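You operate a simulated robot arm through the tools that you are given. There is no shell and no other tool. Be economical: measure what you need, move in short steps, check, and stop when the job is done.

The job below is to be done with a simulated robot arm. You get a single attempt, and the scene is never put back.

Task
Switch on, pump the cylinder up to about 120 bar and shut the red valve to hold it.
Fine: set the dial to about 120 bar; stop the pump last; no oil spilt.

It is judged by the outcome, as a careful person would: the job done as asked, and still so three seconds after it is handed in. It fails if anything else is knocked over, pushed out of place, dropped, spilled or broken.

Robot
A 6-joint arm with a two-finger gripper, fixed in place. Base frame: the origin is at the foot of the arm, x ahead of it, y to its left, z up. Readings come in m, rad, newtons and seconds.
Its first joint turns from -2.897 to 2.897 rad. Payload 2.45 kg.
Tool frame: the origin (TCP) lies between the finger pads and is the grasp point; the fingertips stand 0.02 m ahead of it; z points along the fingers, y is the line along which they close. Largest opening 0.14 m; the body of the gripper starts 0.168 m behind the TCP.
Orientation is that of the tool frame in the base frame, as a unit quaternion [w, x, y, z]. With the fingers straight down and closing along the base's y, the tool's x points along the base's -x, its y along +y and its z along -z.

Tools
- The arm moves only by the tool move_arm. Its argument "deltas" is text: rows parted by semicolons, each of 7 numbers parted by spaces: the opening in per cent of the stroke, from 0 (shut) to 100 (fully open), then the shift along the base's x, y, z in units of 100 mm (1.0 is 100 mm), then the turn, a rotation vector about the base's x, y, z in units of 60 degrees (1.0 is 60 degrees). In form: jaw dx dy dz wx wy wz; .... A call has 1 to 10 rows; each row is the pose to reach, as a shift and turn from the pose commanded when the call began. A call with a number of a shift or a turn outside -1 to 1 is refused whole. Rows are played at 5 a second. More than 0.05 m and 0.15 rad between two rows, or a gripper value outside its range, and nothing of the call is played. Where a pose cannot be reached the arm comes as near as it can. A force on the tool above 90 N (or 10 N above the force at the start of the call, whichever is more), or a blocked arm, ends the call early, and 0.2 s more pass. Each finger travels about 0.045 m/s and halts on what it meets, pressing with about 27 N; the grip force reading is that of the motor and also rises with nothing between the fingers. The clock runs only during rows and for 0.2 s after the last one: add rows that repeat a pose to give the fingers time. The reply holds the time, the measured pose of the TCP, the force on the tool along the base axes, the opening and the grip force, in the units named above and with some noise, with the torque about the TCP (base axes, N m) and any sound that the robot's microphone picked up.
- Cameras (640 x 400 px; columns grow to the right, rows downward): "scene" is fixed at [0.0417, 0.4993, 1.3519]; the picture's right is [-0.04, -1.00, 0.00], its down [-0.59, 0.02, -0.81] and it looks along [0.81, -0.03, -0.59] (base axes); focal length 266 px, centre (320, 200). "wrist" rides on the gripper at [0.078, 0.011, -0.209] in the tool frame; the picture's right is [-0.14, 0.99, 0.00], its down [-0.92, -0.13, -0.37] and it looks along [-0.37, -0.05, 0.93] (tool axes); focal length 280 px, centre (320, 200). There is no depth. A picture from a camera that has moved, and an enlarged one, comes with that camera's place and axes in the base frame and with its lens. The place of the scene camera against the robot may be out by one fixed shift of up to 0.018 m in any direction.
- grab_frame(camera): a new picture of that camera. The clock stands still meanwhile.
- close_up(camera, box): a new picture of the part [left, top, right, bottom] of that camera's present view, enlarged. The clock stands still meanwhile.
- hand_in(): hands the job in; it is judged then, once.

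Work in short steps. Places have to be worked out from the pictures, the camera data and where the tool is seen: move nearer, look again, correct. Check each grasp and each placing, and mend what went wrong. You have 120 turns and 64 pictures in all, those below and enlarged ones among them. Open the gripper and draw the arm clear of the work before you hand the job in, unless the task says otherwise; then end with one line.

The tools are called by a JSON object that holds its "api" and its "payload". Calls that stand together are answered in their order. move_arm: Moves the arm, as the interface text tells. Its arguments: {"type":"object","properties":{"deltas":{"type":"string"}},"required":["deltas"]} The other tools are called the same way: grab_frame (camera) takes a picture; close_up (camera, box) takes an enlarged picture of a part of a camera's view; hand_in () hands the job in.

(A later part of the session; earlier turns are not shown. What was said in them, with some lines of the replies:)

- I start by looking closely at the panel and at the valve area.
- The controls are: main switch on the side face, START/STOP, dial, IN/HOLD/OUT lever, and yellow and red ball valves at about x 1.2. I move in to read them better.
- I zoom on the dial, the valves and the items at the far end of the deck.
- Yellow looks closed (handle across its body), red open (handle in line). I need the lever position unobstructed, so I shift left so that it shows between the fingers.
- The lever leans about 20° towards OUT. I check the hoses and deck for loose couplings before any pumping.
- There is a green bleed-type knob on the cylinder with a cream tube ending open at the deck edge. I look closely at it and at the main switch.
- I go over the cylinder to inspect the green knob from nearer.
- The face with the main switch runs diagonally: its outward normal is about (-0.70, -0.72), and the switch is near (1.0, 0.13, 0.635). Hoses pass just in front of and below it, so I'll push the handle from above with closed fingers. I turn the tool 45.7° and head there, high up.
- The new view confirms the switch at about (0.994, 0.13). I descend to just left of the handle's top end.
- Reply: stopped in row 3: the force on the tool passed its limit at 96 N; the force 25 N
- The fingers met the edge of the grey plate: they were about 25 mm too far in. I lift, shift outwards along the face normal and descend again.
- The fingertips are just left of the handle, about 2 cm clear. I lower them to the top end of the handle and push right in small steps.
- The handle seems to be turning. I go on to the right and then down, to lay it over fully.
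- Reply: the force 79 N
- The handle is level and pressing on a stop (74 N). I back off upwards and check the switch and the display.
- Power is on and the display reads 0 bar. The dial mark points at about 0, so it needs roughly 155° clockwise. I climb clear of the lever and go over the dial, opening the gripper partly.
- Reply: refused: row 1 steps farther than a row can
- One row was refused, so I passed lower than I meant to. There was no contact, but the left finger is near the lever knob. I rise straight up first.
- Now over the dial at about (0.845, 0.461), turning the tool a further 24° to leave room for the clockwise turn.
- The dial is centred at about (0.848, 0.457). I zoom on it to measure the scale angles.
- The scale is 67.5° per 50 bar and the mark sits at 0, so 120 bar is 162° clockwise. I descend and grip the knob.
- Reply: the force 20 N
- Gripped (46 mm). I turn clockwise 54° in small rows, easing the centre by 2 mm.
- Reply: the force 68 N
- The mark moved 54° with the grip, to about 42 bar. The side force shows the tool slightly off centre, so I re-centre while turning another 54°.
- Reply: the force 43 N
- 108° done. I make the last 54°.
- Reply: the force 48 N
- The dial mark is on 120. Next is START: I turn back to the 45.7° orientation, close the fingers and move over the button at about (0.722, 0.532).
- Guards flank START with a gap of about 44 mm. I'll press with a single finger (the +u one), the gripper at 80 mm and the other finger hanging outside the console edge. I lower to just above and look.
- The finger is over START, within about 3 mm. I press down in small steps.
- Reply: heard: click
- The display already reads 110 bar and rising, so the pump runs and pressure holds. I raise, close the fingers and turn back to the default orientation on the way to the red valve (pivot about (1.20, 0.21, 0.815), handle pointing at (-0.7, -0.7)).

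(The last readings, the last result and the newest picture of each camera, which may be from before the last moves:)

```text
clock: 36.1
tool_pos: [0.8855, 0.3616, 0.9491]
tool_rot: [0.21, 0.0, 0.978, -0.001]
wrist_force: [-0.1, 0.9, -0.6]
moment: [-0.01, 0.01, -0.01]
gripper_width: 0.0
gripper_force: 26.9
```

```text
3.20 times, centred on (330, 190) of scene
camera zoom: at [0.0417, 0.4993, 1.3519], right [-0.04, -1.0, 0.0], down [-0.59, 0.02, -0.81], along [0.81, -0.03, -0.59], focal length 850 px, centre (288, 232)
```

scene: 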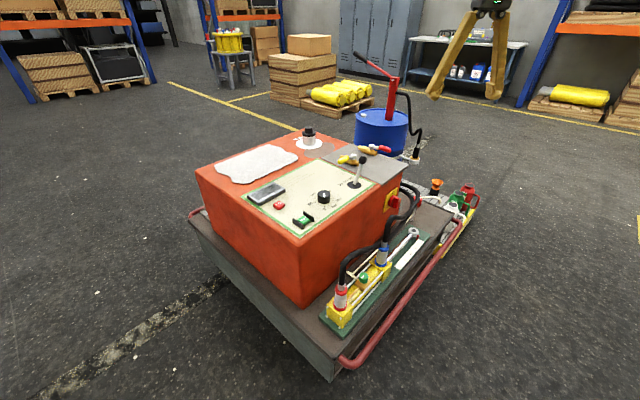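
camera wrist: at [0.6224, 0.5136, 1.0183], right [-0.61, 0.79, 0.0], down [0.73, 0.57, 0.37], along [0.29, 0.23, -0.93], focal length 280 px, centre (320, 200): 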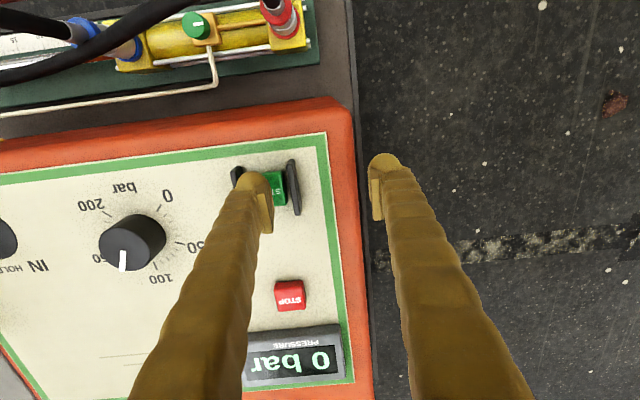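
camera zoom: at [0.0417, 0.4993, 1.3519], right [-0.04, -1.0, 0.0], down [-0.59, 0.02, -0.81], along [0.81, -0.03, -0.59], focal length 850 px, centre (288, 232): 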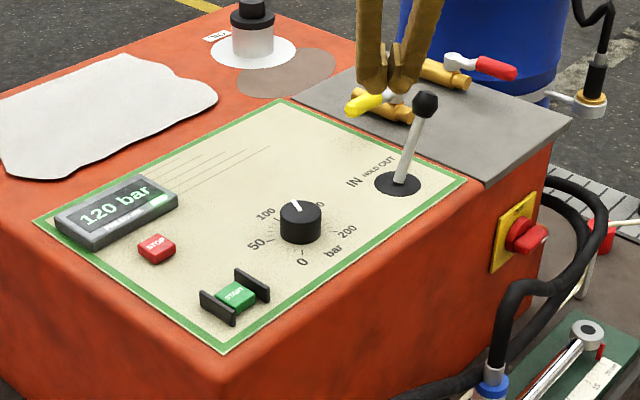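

Steady at 120 bar. I continue towards the valve, high, increasing the forward tilt to 45°.

{"api": "move_arm", "payload": {"deltas": "0 0.1 -0.35 0.1 0 -0.1 0; 0 0.3 -0.7 0.2 0 -0.2 0; 0 0.6 -0.9 0.2 0 -0.3 0; 0 1 -1 0.2 0 -0.35 0"}}

{"api": "move_arm", "payload": {"deltas": "0 0.3 -0.3 0 0 0 0; 0 0.6 -0.6 0 0 0 0; 0 0.8 -1 0 0 0 0; 0 1 -1 0 0 0 0"}}

{"api": "grab_frame", "payload": {"camera": "wrist"}}

{"api": "close_up", "payload": {"camera": "scene", "box": [320, 80, 460, 190]}}

```text
clock: 37.1
tool_pos: [0.9871, 0.263, 0.9691]
tool_rot: [0.385, 0.0, 0.923, -0.001]
wrist_force: [1.2, 0.7, -0.9]
moment: [-0.01, 0.01, 0.0]
gripper_width: 0.0
gripper_force: 26.8
```

```text
clock: 38.1
tool_pos: [1.0872, 0.1644, 0.9691]
tool_rot: [0.384, 0.0, 0.923, 0.0]
wrist_force: [0.6, 0.4, -0.1]
moment: [0.0, 0.01, -0.04]
gripper_width: 0.0001
gripper_force: 27.1
```

```text
23 pictures are left
camera wrist: at [0.8842, 0.1741, 1.0613], right [0.1, 0.99, 0.1], down [0.39, -0.13, 0.91], along [0.92, -0.05, -0.4], focal length 280 px, centre (320, 200)
```

wrist: 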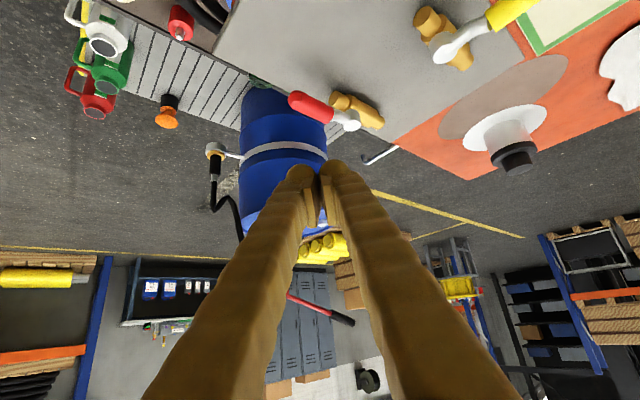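

```text
3.64 times, centred on (390, 135) of scene
camera zoom: at [0.0417, 0.4993, 1.3519], right [-0.04, -1.0, 0.0], down [-0.59, 0.02, -0.81], along [0.81, -0.03, -0.59], focal length 966 px, centre (66, 436)
```

zoom: 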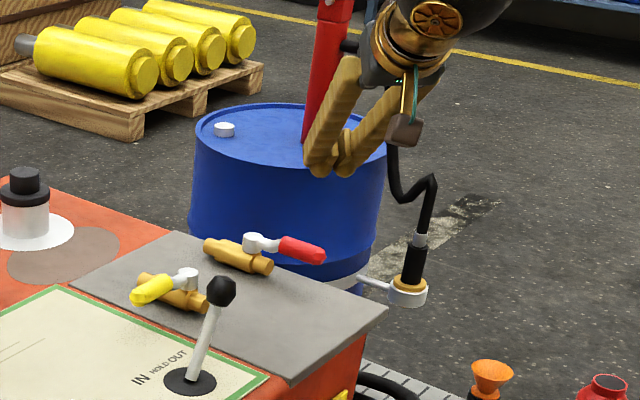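

The valve pivot is confirmed at (1.20, 0.21) with the handle tip near (1.16, 0.147). I place the closed fingers on the right side of the handle, above it first, then down.

{"api": "move_arm", "payload": {"deltas": "0 0.3 -0.15 -0.1 0 0 0; 0 0.6 -0.35 -0.2 0 0 0; 0 0.9 -0.5 -0.4 0 0 0; 0 1 -0.52 -0.7 0 0 0; 0 1 -0.52 -0.9 0 0 0"}}

{"api": "grab_frame", "payload": {"camera": "wrist"}}

{"api": "close_up", "payload": {"camera": "scene", "box": [320, 80, 460, 190]}}

```text
clock: 39.4
tool_pos: [1.1853, 0.1098, 0.8781]
tool_rot: [0.384, 0.001, 0.923, -0.001]
wrist_force: [-0.1, 0.6, 0.2]
moment: [0.02, 0.05, -0.01]
gripper_width: 0.0001
gripper_force: 27.7
```

```text
21 pictures are left
camera wrist: at [0.9831, 0.1211, 0.9699], right [0.1, 0.99, 0.1], down [0.39, -0.13, 0.91], along [0.92, -0.05, -0.4], focal length 280 px, centre (320, 200)
```

wrist: 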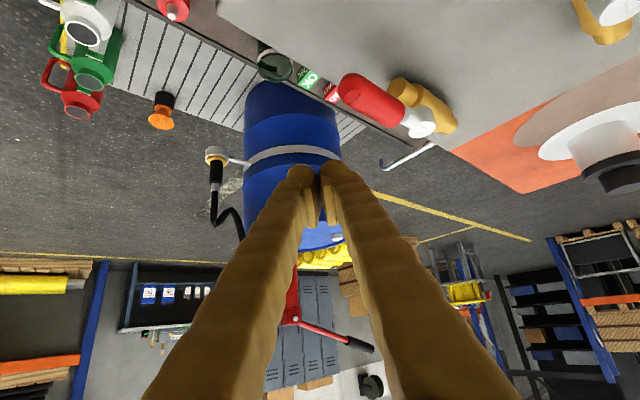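

```text
3.64 times, centred on (390, 135) of scene
camera zoom: at [0.0417, 0.4993, 1.3519], right [-0.04, -1.0, 0.0], down [-0.59, 0.02, -0.81], along [0.81, -0.03, -0.59], focal length 966 px, centre (66, 436)
```

zoom: 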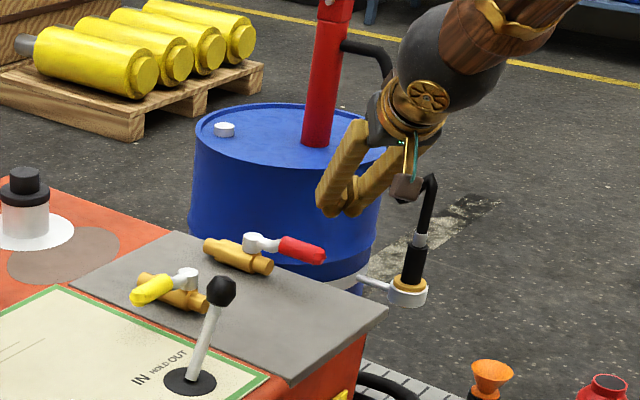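

The handle tip is at about (1.151, 0.149). I descend to (1.14, 0.108, 0.817), beside the tip and clear of the brass body.

{"api": "move_arm", "payload": {"deltas": "0 -0.2 0 0 0 0 0; 0 -0.45 -0.02 -0.1 0 0 0; 0 -0.45 -0.02 -0.4 0 0 0; 0 -0.45 -0.02 -0.61 0 0 0"}}

{"api": "grab_frame", "payload": {"camera": "wrist"}}

{"api": "close_up", "payload": {"camera": "scene", "box": [340, 110, 430, 190]}}

```text
clock: 40.4
tool_pos: [1.1394, 0.1087, 0.8192]
tool_rot: [0.384, 0.001, 0.923, -0.001]
wrist_force: [-0.2, -16.2, 6.2]
moment: [0.11, 0.02, 0.03]
gripper_width: 0.0
gripper_force: 27.1
```

```text
19 pictures are left
camera wrist: at [0.9377, 0.1195, 0.9109], right [0.1, 0.99, 0.1], down [0.39, -0.13, 0.91], along [0.92, -0.05, -0.4], focal length 280 px, centre (320, 200)
```

wrist: 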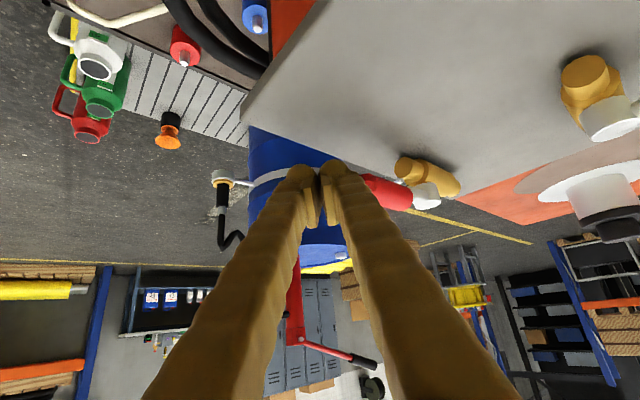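

```text
5.00 times, centred on (385, 150) of scene
camera zoom: at [0.0417, 0.4993, 1.3519], right [-0.04, -1.0, 0.0], down [-0.59, 0.02, -0.81], along [0.81, -0.03, -0.59], focal length 1328 px, centre (-5, 450)
```

zoom: 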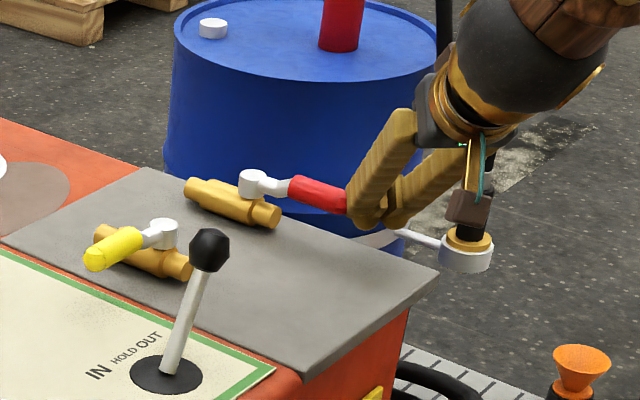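

The fingers touch the handle end on the correct (right) side and it has started to move. I push towards +y in small steps.

{"api": "move_arm", "payload": {"deltas": "0 0 0.12 0 0 0 0; 0 0 0.25 0 0 0 0; 0 0 0.38 0 0 0 0; 0 0 0.5 0 0 0 0"}}

{"api": "close_up", "payload": {"camera": "scene", "box": [340, 110, 430, 190]}}

```text
clock: 40.8
tool_pos: [1.1397, 0.1074, 0.8188]
tool_rot: [0.385, 0.007, 0.923, -0.005]
wrist_force: [-0.5, -14.8, 3.9]
moment: [0.03, 0.02, 0.0]
gripper_width: 0.0001
gripper_force: 27.0
stopped in row 2: the force on the tool passed its limit at 106 N (the readings are from after the stop); the commanded pose is now the measured one
```

```text
5.00 times, centred on (385, 150) of scene
camera zoom: at [0.0417, 0.4993, 1.3519], right [-0.04, -1.0, 0.0], down [-0.59, 0.02, -0.81], along [0.81, -0.03, -0.59], focal length 1328 px, centre (-5, 450)
```

zoom: 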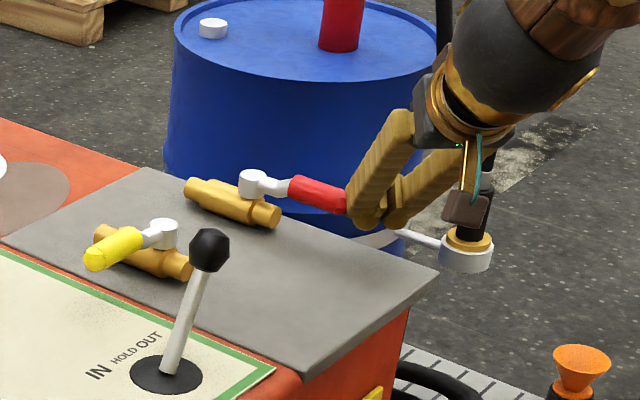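

Blocked at 106 N with no movement: I was pushing on the handle's end rather than its side. I back out, rise and come down further round on the handle's right side.

{"api": "move_arm", "payload": {"deltas": "0 0 -0.1 0 0 0 0; 0 0 -0.15 0.3 0 0 0; 0 0.2 -0.15 0.3 0 0 0; 0 0.4 0.0 0.3 0 0 0; 0 0.43 0.03 0.05 0 0 0"}}

{"api": "grab_frame", "payload": {"camera": "wrist"}}

{"api": "close_up", "payload": {"camera": "scene", "box": [340, 110, 430, 190]}}

```text
clock: 42.0
tool_pos: [1.1829, 0.1104, 0.8253]
tool_rot: [0.385, 0.005, 0.923, -0.004]
wrist_force: [-0.7, -0.1, 0.9]
moment: [0.01, 0.01, 0.0]
gripper_width: 0.0001
gripper_force: 27.1
```

```text
16 pictures are left
camera wrist: at [0.9815, 0.1239, 0.9159], right [0.11, 0.99, 0.09], down [0.38, -0.13, 0.91], along [0.92, -0.06, -0.39], focal length 280 px, centre (320, 200)
```

wrist: 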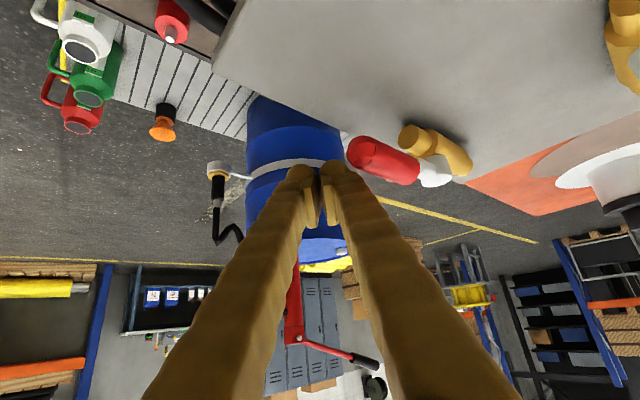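

```text
5.00 times, centred on (385, 150) of scene
camera zoom: at [0.0417, 0.4993, 1.3519], right [-0.04, -1.0, 0.0], down [-0.59, 0.02, -0.81], along [0.81, -0.03, -0.59], focal length 1328 px, centre (-5, 450)
```

zoom: 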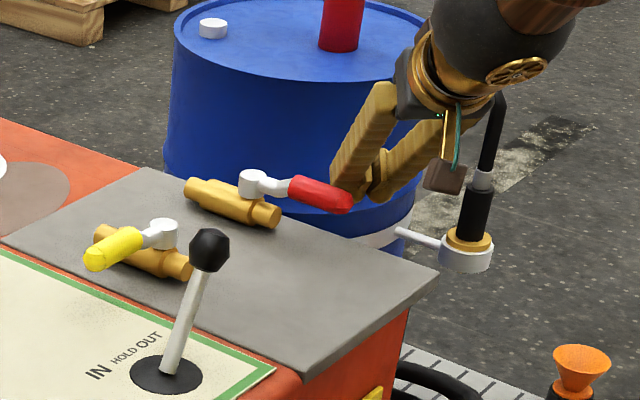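

The fingers are now on the far/right side of the handle. I push along (-x, +y).

{"api": "move_arm", "payload": {"deltas": "0 -0.08 0.08 0 0 0 0; 0 -0.16 0.16 0 0 0 0; 0 -0.24 0.24 0 0 0 0; 0 -0.32 0.32 0 0 0 0; 0 -0.4 0.4 0 0 0 0"}}

{"api": "close_up", "payload": {"camera": "scene", "box": [340, 110, 430, 190]}}

```text
clock: 42.7
tool_pos: [1.1694, 0.1219, 0.8307]
tool_rot: [0.39, 0.01, 0.921, -0.008]
wrist_force: [9.0, -12.5, 10.8]
moment: [0.19, 0.1, -0.05]
gripper_width: 0.0
gripper_force: 26.6
stopped in row 3: the force on the tool passed its limit at 103 N (the readings are from after the stop); the commanded pose is now the measured one
```

```text
5.00 times, centred on (385, 150) of scene
camera zoom: at [0.0417, 0.4993, 1.3519], right [-0.04, -1.0, 0.0], down [-0.59, 0.02, -0.81], along [0.81, -0.03, -0.59], focal length 1328 px, centre (-5, 450)
```

zoom: 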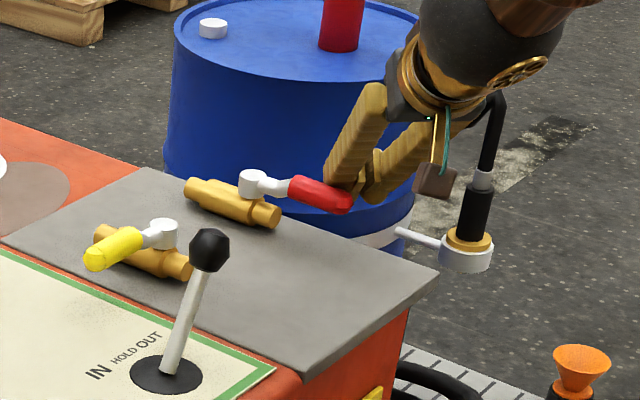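

It is blocked clockwise, so the valve must close the other way, towards +u. I go round to the near side of the handle.

{"api": "move_arm", "payload": {"deltas": "0 0.1 -0.1 0.1 0 0 0; 0 0.1 -0.1 0.55 0 0 0; 0 -0.3 0.25 0.55 0 0 0; 0 -0.6 0.55 0.55 0 0 0; 0 -0.85 0.8 0.5 0 0 0; 0 -0.85 0.8 0.2 0 0 0; 0 -0.85 0.8 -0.1 0 0 0"}}

{"api": "close_up", "payload": {"camera": "scene", "box": [340, 110, 430, 190]}}

```text
refused: row 3 steps farther than a row can; nothing moved
```

```text
5.00 times, centred on (385, 150) of scene
camera zoom: at [0.0417, 0.4993, 1.3519], right [-0.04, -1.0, 0.0], down [-0.59, 0.02, -0.81], along [0.81, -0.03, -0.59], focal length 1328 px, centre (-5, 450)
```

zoom: 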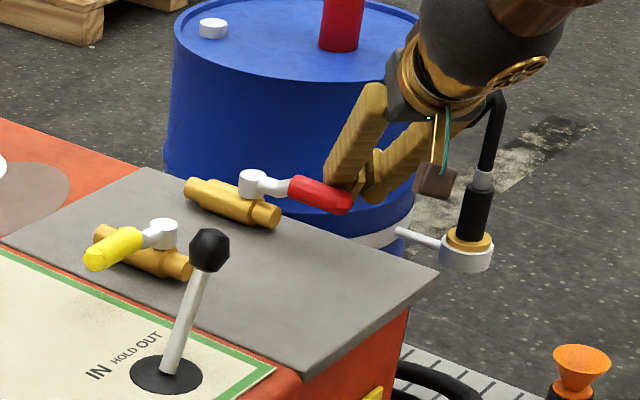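

A row was too long; I repeat with finer rows.

{"api": "move_arm", "payload": {"deltas": "0 0.1 -0.1 0.1 0 0 0; 0 0.1 -0.1 0.55 0 0 0; 0 -0.2 0.15 0.55 0 0 0; 0 -0.45 0.4 0.55 0 0 0; 0 -0.7 0.65 0.55 0 0 0; 0 -0.85 0.8 0.45 0 0 0; 0 -0.85 0.8 0.1 0 0 0; 0 -0.85 0.8 -0.1 0 0 0"}}

{"api": "close_up", "payload": {"camera": "scene", "box": [340, 110, 430, 190]}}

```text
clock: 44.5
tool_pos: [1.0822, 0.2042, 0.8182]
tool_rot: [0.388, 0.01, 0.921, -0.008]
wrist_force: [-0.7, -0.7, 0.1]
moment: [-0.04, 0.08, 0.01]
gripper_width: 0.0
gripper_force: 27.7
```

```text
5.00 times, centred on (385, 150) of scene
camera zoom: at [0.0417, 0.4993, 1.3519], right [-0.04, -1.0, 0.0], down [-0.59, 0.02, -0.81], along [0.81, -0.03, -0.59], focal length 1328 px, centre (-5, 450)
```

zoom: 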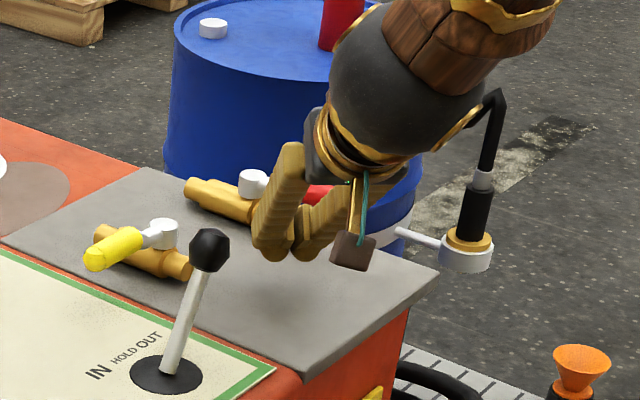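

Now on the near side. I push along the arc towards (+x, -y).

{"api": "move_arm", "payload": {"deltas": "0 0.12 -0.1 0 0 0 0; 0 0.22 -0.2 0 0 0 0; 0 0.31 -0.36 0 0 0 0; 0 0.4 -0.52 0 0 0 0; 0 0.54 -0.62 0 0 0 0; 0 0.68 -0.71 0 0 0 0; 0 0.8 -0.77 0 0 0 0; 0 0.91 -0.81 0 0 0 0"}}

{"api": "close_up", "payload": {"camera": "scene", "box": [340, 110, 430, 190]}}

```text
clock: 46.3
tool_pos: [1.1737, 0.1227, 0.8189]
tool_rot: [0.389, 0.009, 0.921, -0.008]
wrist_force: [-0.1, -0.8, 0.1]
moment: [0.0, -0.05, 0.01]
gripper_width: 0.0
gripper_force: 27.5
```

```text
5.00 times, centred on (385, 150) of scene
camera zoom: at [0.0417, 0.4993, 1.3519], right [-0.04, -1.0, 0.0], down [-0.59, 0.02, -0.81], along [0.81, -0.03, -0.59], focal length 1328 px, centre (-5, 450)
```

zoom: 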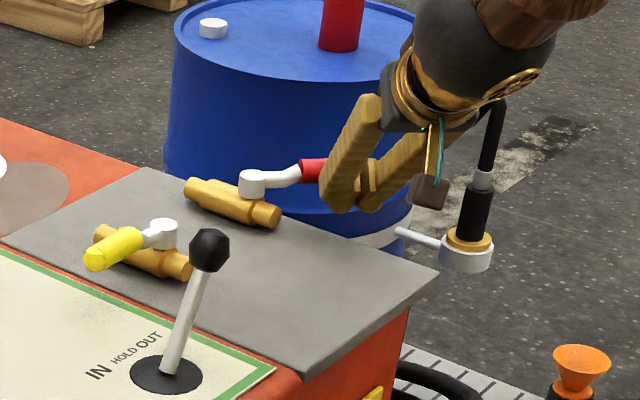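

The handle is turning. I continue to the full 90°.

{"api": "move_arm", "payload": {"deltas": "0 0.12 0 0 0 0 0; 0 0.25 0 0 0 0 0; 0 0.37 0.02 0 0 0 0; 0 0.43 0.08 0 0 0 0; 0 0.48 0.13 0 0 0 0; 0 0.53 0.18 0 0 0 0"}}

{"api": "close_up", "payload": {"camera": "scene", "box": [340, 110, 430, 190]}}

```text
clock: 47.7
tool_pos: [1.2286, 0.1389, 0.8196]
tool_rot: [0.388, 0.011, 0.921, -0.009]
wrist_force: [-36.7, -16.8, 8.6]
moment: [0.25, -0.26, 0.56]
gripper_width: 0.0
gripper_force: 27.5
```

```text
5.00 times, centred on (385, 150) of scene
camera zoom: at [0.0417, 0.4993, 1.3519], right [-0.04, -1.0, 0.0], down [-0.59, 0.02, -0.81], along [0.81, -0.03, -0.59], focal length 1328 px, centre (-5, 450)
```

zoom: 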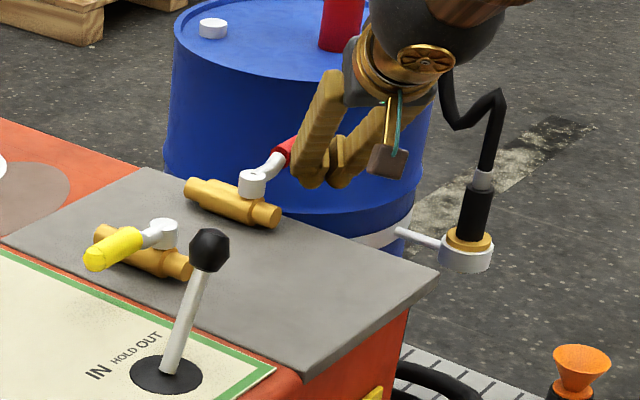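

The handle lies across its body and resists (40 N). I give a last small push to confirm the stop.

{"api": "move_arm", "payload": {"deltas": "0 0.05 0.05 0 0 0 0; 0 0.1 0.1 0 0 0 0"}}

```text
clock: 48.1
tool_pos: [1.2291, 0.1379, 0.8194]
tool_rot: [0.389, 0.01, 0.921, -0.01]
wrist_force: [-37.7, -12.3, 18.2]
moment: [0.46, -0.45, 0.69]
gripper_width: 0.0
gripper_force: 27.6
stopped in row 1: the force on the tool passed its limit at 106 N (the readings are from after the stop); the commanded pose is now the measured one
```

It is at its hard stop. I back away, rise and check the valve and pressure.

{"api": "move_arm", "payload": {"deltas": "0 -0.15 -0.15 0 0 0 0; 0 -0.2 -0.2 0.3 0 0 0; 0 -0.3 -0.2 0.7 0 0 0; 0 -0.6 -0.2 1 0 0 0; 0 -1 -0.2 1 0 0 0"}}

{"api": "close_up", "payload": {"camera": "scene", "box": [230, 110, 430, 230]}}

```text
clock: 49.3
tool_pos: [1.1276, 0.1185, 0.9176]
tool_rot: [0.386, 0.01, 0.922, -0.009]
wrist_force: [0.6, -0.3, -0.5]
moment: [-0.02, -0.07, -0.01]
gripper_width: 0.0
gripper_force: 27.4
```

```text
3.20 times, centred on (330, 170) of scene
camera zoom: at [0.0417, 0.4993, 1.3519], right [-0.04, -1.0, 0.0], down [-0.59, 0.02, -0.81], along [0.81, -0.03, -0.59], focal length 850 px, centre (288, 296)
```

zoom: 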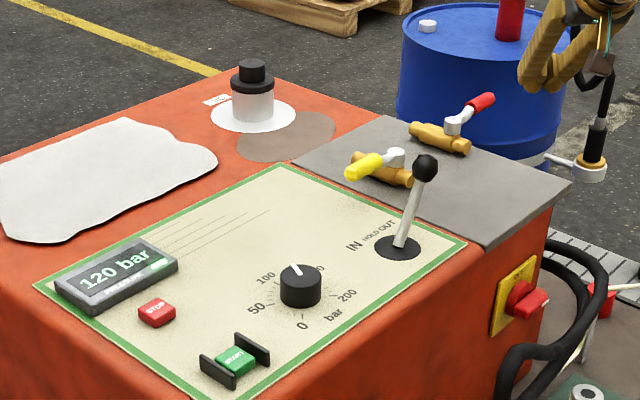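

The red valve is shut, the display reads 120 bar, and yellow, the lever and the dial are unchanged. I travel to STOP at about (0.807, 0.616), going high over the lever.

{"api": "move_arm", "payload": {"deltas": "0 0 0.1 0.4 0 0 0; 0 -0.1 0.3 0.75 0 0.1 0; 0 -0.3 0.6 0.9 0 0.2 0; 0 -0.5 0.9 0.9 0 0.3 0; 0 -0.7 1 0.9 0 0.42 0"}}

{"api": "move_arm", "payload": {"deltas": "0 -0.25 0.4 0 0 0 0; 0 -0.5 0.8 0 0 0 0; 0 -0.6 1 0 0 0 0"}}

{"api": "move_arm", "payload": {"deltas": "0 -0.25 0.4 0 0 0 0; 0 -0.5 0.8 0 0 0 0; 0 -0.6 1 0 0 0 0"}}

{"api": "move_arm", "payload": {"deltas": "0 -0.25 0.4 0 0 0 0; 0 -0.5 0.8 0 0 0 0; 0 -0.6 1 0 0 0 0"}}

```text
clock: 50.5
tool_pos: [1.0563, 0.2203, 1.0087]
tool_rot: [0.176, 0.008, 0.984, -0.011]
wrist_force: [-0.5, -0.9, -0.5]
moment: [-0.03, -0.01, 0.0]
gripper_width: 0.0003
gripper_force: 27.0
```

```text
clock: 51.3
tool_pos: [0.9972, 0.3201, 1.0076]
tool_rot: [0.178, 0.008, 0.984, -0.012]
wrist_force: [-0.3, -0.8, -0.2]
moment: [0.0, -0.01, 0.0]
gripper_width: 0.0
gripper_force: 27.0
```

```text
clock: 52.1
tool_pos: [0.9379, 0.4196, 1.0068]
tool_rot: [0.177, 0.007, 0.984, -0.012]
wrist_force: [-0.1, 0.9, -0.3]
moment: [0.01, -0.02, 0.0]
gripper_width: 0.0
gripper_force: 26.9
```

```text
clock: 52.9
tool_pos: [0.8767, 0.5192, 1.009]
tool_rot: [0.177, 0.008, 0.984, -0.012]
wrist_force: [-0.1, -0.5, -0.6]
moment: [0.02, -0.01, -0.01]
gripper_width: 0.0
gripper_force: 27.6
```

I move over STOP and down to 4 cm above it.

{"api": "move_arm", "payload": {"deltas": "0 -0.25 0.3 -0.2 0 0 0; 0 -0.5 0.6 -0.4 0 0 0; 0 -0.77 0.94 -0.6 0 0 0; 0 -0.77 0.94 -1 0 0 0"}}

{"api": "move_arm", "payload": {"deltas": "0 0 0 -0.4 0 0 0; 0 0 0 -0.75 0 0 0; 0 0 0 -0.75 0 0 0"}}

{"api": "grab_frame", "payload": {"camera": "wrist"}}

{"api": "close_up", "payload": {"camera": "scene", "box": [230, 150, 330, 230]}}

```text
clock: 53.9
tool_pos: [0.8006, 0.6142, 0.9085]
tool_rot: [0.176, 0.008, 0.984, -0.012]
wrist_force: [-0.4, 0.5, 0.3]
moment: [-0.01, 0.06, 0.0]
gripper_width: 0.0002
gripper_force: 26.6
```

```text
clock: 54.7
tool_pos: [0.8022, 0.6137, 0.8332]
tool_rot: [0.178, 0.008, 0.984, -0.013]
wrist_force: [-0.1, 0.5, 0.3]
moment: [0.01, -0.04, -0.01]
gripper_width: 0.0001
gripper_force: 27.0
```

```text
8 pictures are left
camera wrist: at [0.6567, 0.63, 1.002], right [0.15, 0.99, 0.03], down [0.73, -0.13, 0.67], along [0.66, -0.08, -0.74], focal length 280 px, centre (320, 200)
```

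wrist: 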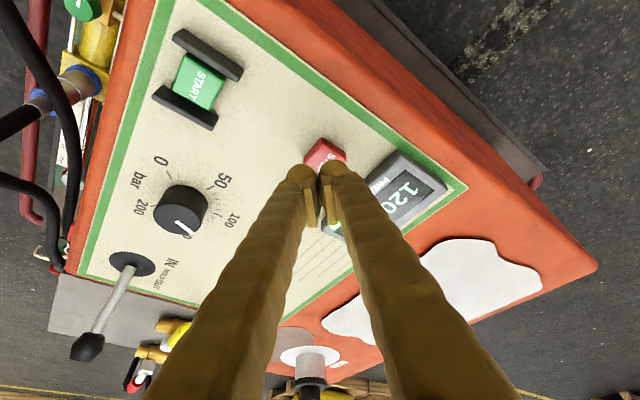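

```text
5.00 times, centred on (280, 190) of scene
camera zoom: at [0.0417, 0.4993, 1.3519], right [-0.04, -1.0, 0.0], down [-0.59, 0.02, -0.81], along [0.81, -0.03, -0.59], focal length 1328 px, centre (520, 250)
```

zoom: 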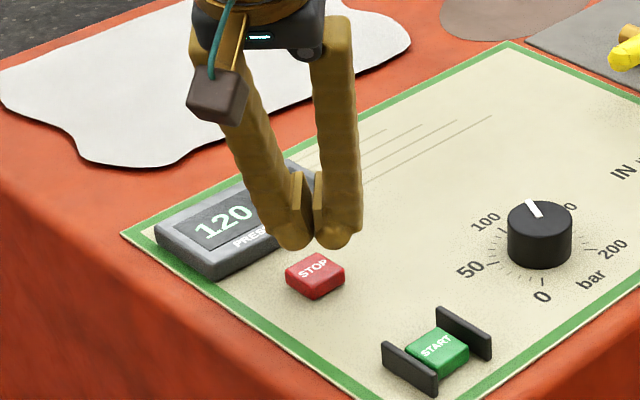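

STOP is at about (0.808, 0.618). I shift slightly (+7 mm x, +4 mm y) and press it down gently.

{"api": "move_arm", "payload": {"deltas": "0 0.06 0.04 -0.2 0 0 0; 0 0.06 0.04 -0.35 0 0 0; 0 0.06 0.04 -0.42 0 0 0; 0 0.06 0.04 -0.47 0 0 0; 0 0.06 0.04 -0.51 0 0 0; 0 0.06 0.04 -0.3 0 0 0; 0 0.06 0.04 0.1 0 0 0"}}

```text
clock: 56.3
tool_pos: [0.8077, 0.6178, 0.8404]
tool_rot: [0.176, 0.008, 0.984, -0.013]
wrist_force: [0.1, -0.5, -0.6]
moment: [0.01, -0.03, 0.02]
gripper_width: 0.0
gripper_force: 29.1
heard: click
```

A click was heard. I draw clear, then check the display (it showed a small green lamp while running).

{"api": "move_arm", "payload": {"deltas": "0 0 0 0.45 0 0 0; 20 -0.2 0 0.85 0 0 0; 60 -0.6 0 1 0 0 0; 100 -1 0 1 0 0 0; 100 -1 0 1 0 0 0"}}

{"api": "move_arm", "payload": {"deltas": "100 -0.3 0 0.3 0 0 0; 100 -0.6 0 0.6 0 0 0; 100 -0.8 0 0.9 0 0 0; 100 -0.8 0 0.9 0 0 0; 100 -0.8 0 0.9 0 0 0; 100 -0.8 0 0.9 0 0 0; 100 -0.8 0 0.9 0 0 0"}}

{"api": "close_up", "payload": {"camera": "scene", "box": [230, 150, 330, 240]}}

{"api": "grab_frame", "payload": {"camera": "scene"}}

```text
clock: 57.5
tool_pos: [0.7066, 0.6183, 0.9425]
tool_rot: [0.178, 0.008, 0.984, -0.013]
wrist_force: [-1.1, -0.8, 0.2]
moment: [-0.02, -0.01, -0.01]
gripper_width: 0.0847
gripper_force: 0.0
```

```text
clock: 59.1
tool_pos: [0.6268, 0.6181, 1.0327]
tool_rot: [0.176, 0.007, 0.984, -0.012]
wrist_force: [0.6, 0.1, 0.1]
moment: [0.0, -0.02, 0.01]
gripper_width: 0.1401
gripper_force: 0.1
```

```text
4.44 times, centred on (280, 195) of scene
camera zoom: at [0.0417, 0.4993, 1.3519], right [-0.04, -1.0, 0.0], down [-0.59, 0.02, -0.81], along [0.81, -0.03, -0.59], focal length 1180 px, centre (498, 222)
```

zoom: 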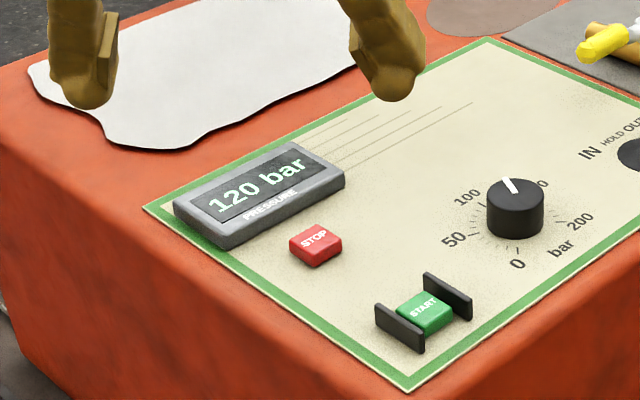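

```text
5 pictures are left
```

scene: 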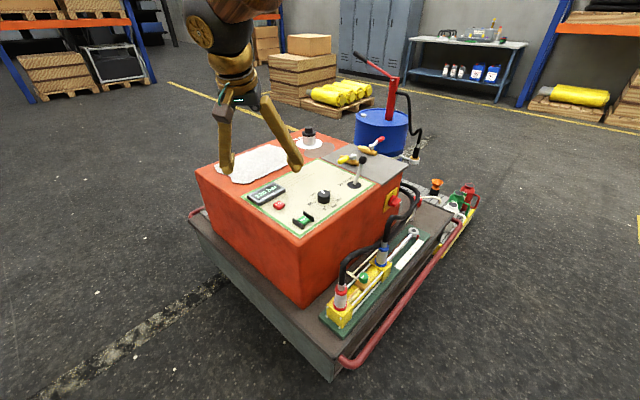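

The green lamp on the display is out and it still reads 120 bar. I make one last check of the deck for oil and of the red valve.

{"api": "close_up", "payload": {"camera": "scene", "box": [330, 120, 490, 340]}}

```text
1.82 times, centred on (410, 230) of scene
camera zoom: at [0.0417, 0.4993, 1.3519], right [-0.04, -1.0, 0.0], down [-0.59, 0.02, -0.81], along [0.81, -0.03, -0.59], focal length 483 px, centre (156, 146)
```

zoom: 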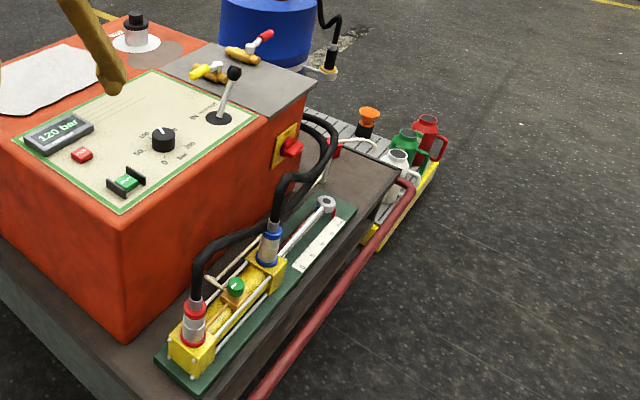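

No oil is visible and the pressure is holding, so I hand in.

{"api": "hand_in", "payload": {}}

```text
The job is handed in.
```

The main switch is on, the dial is at about 120 bar, the red valve is shut, and the pump was stopped last; the display was holding 120 bar with no oil visible when I handed in.
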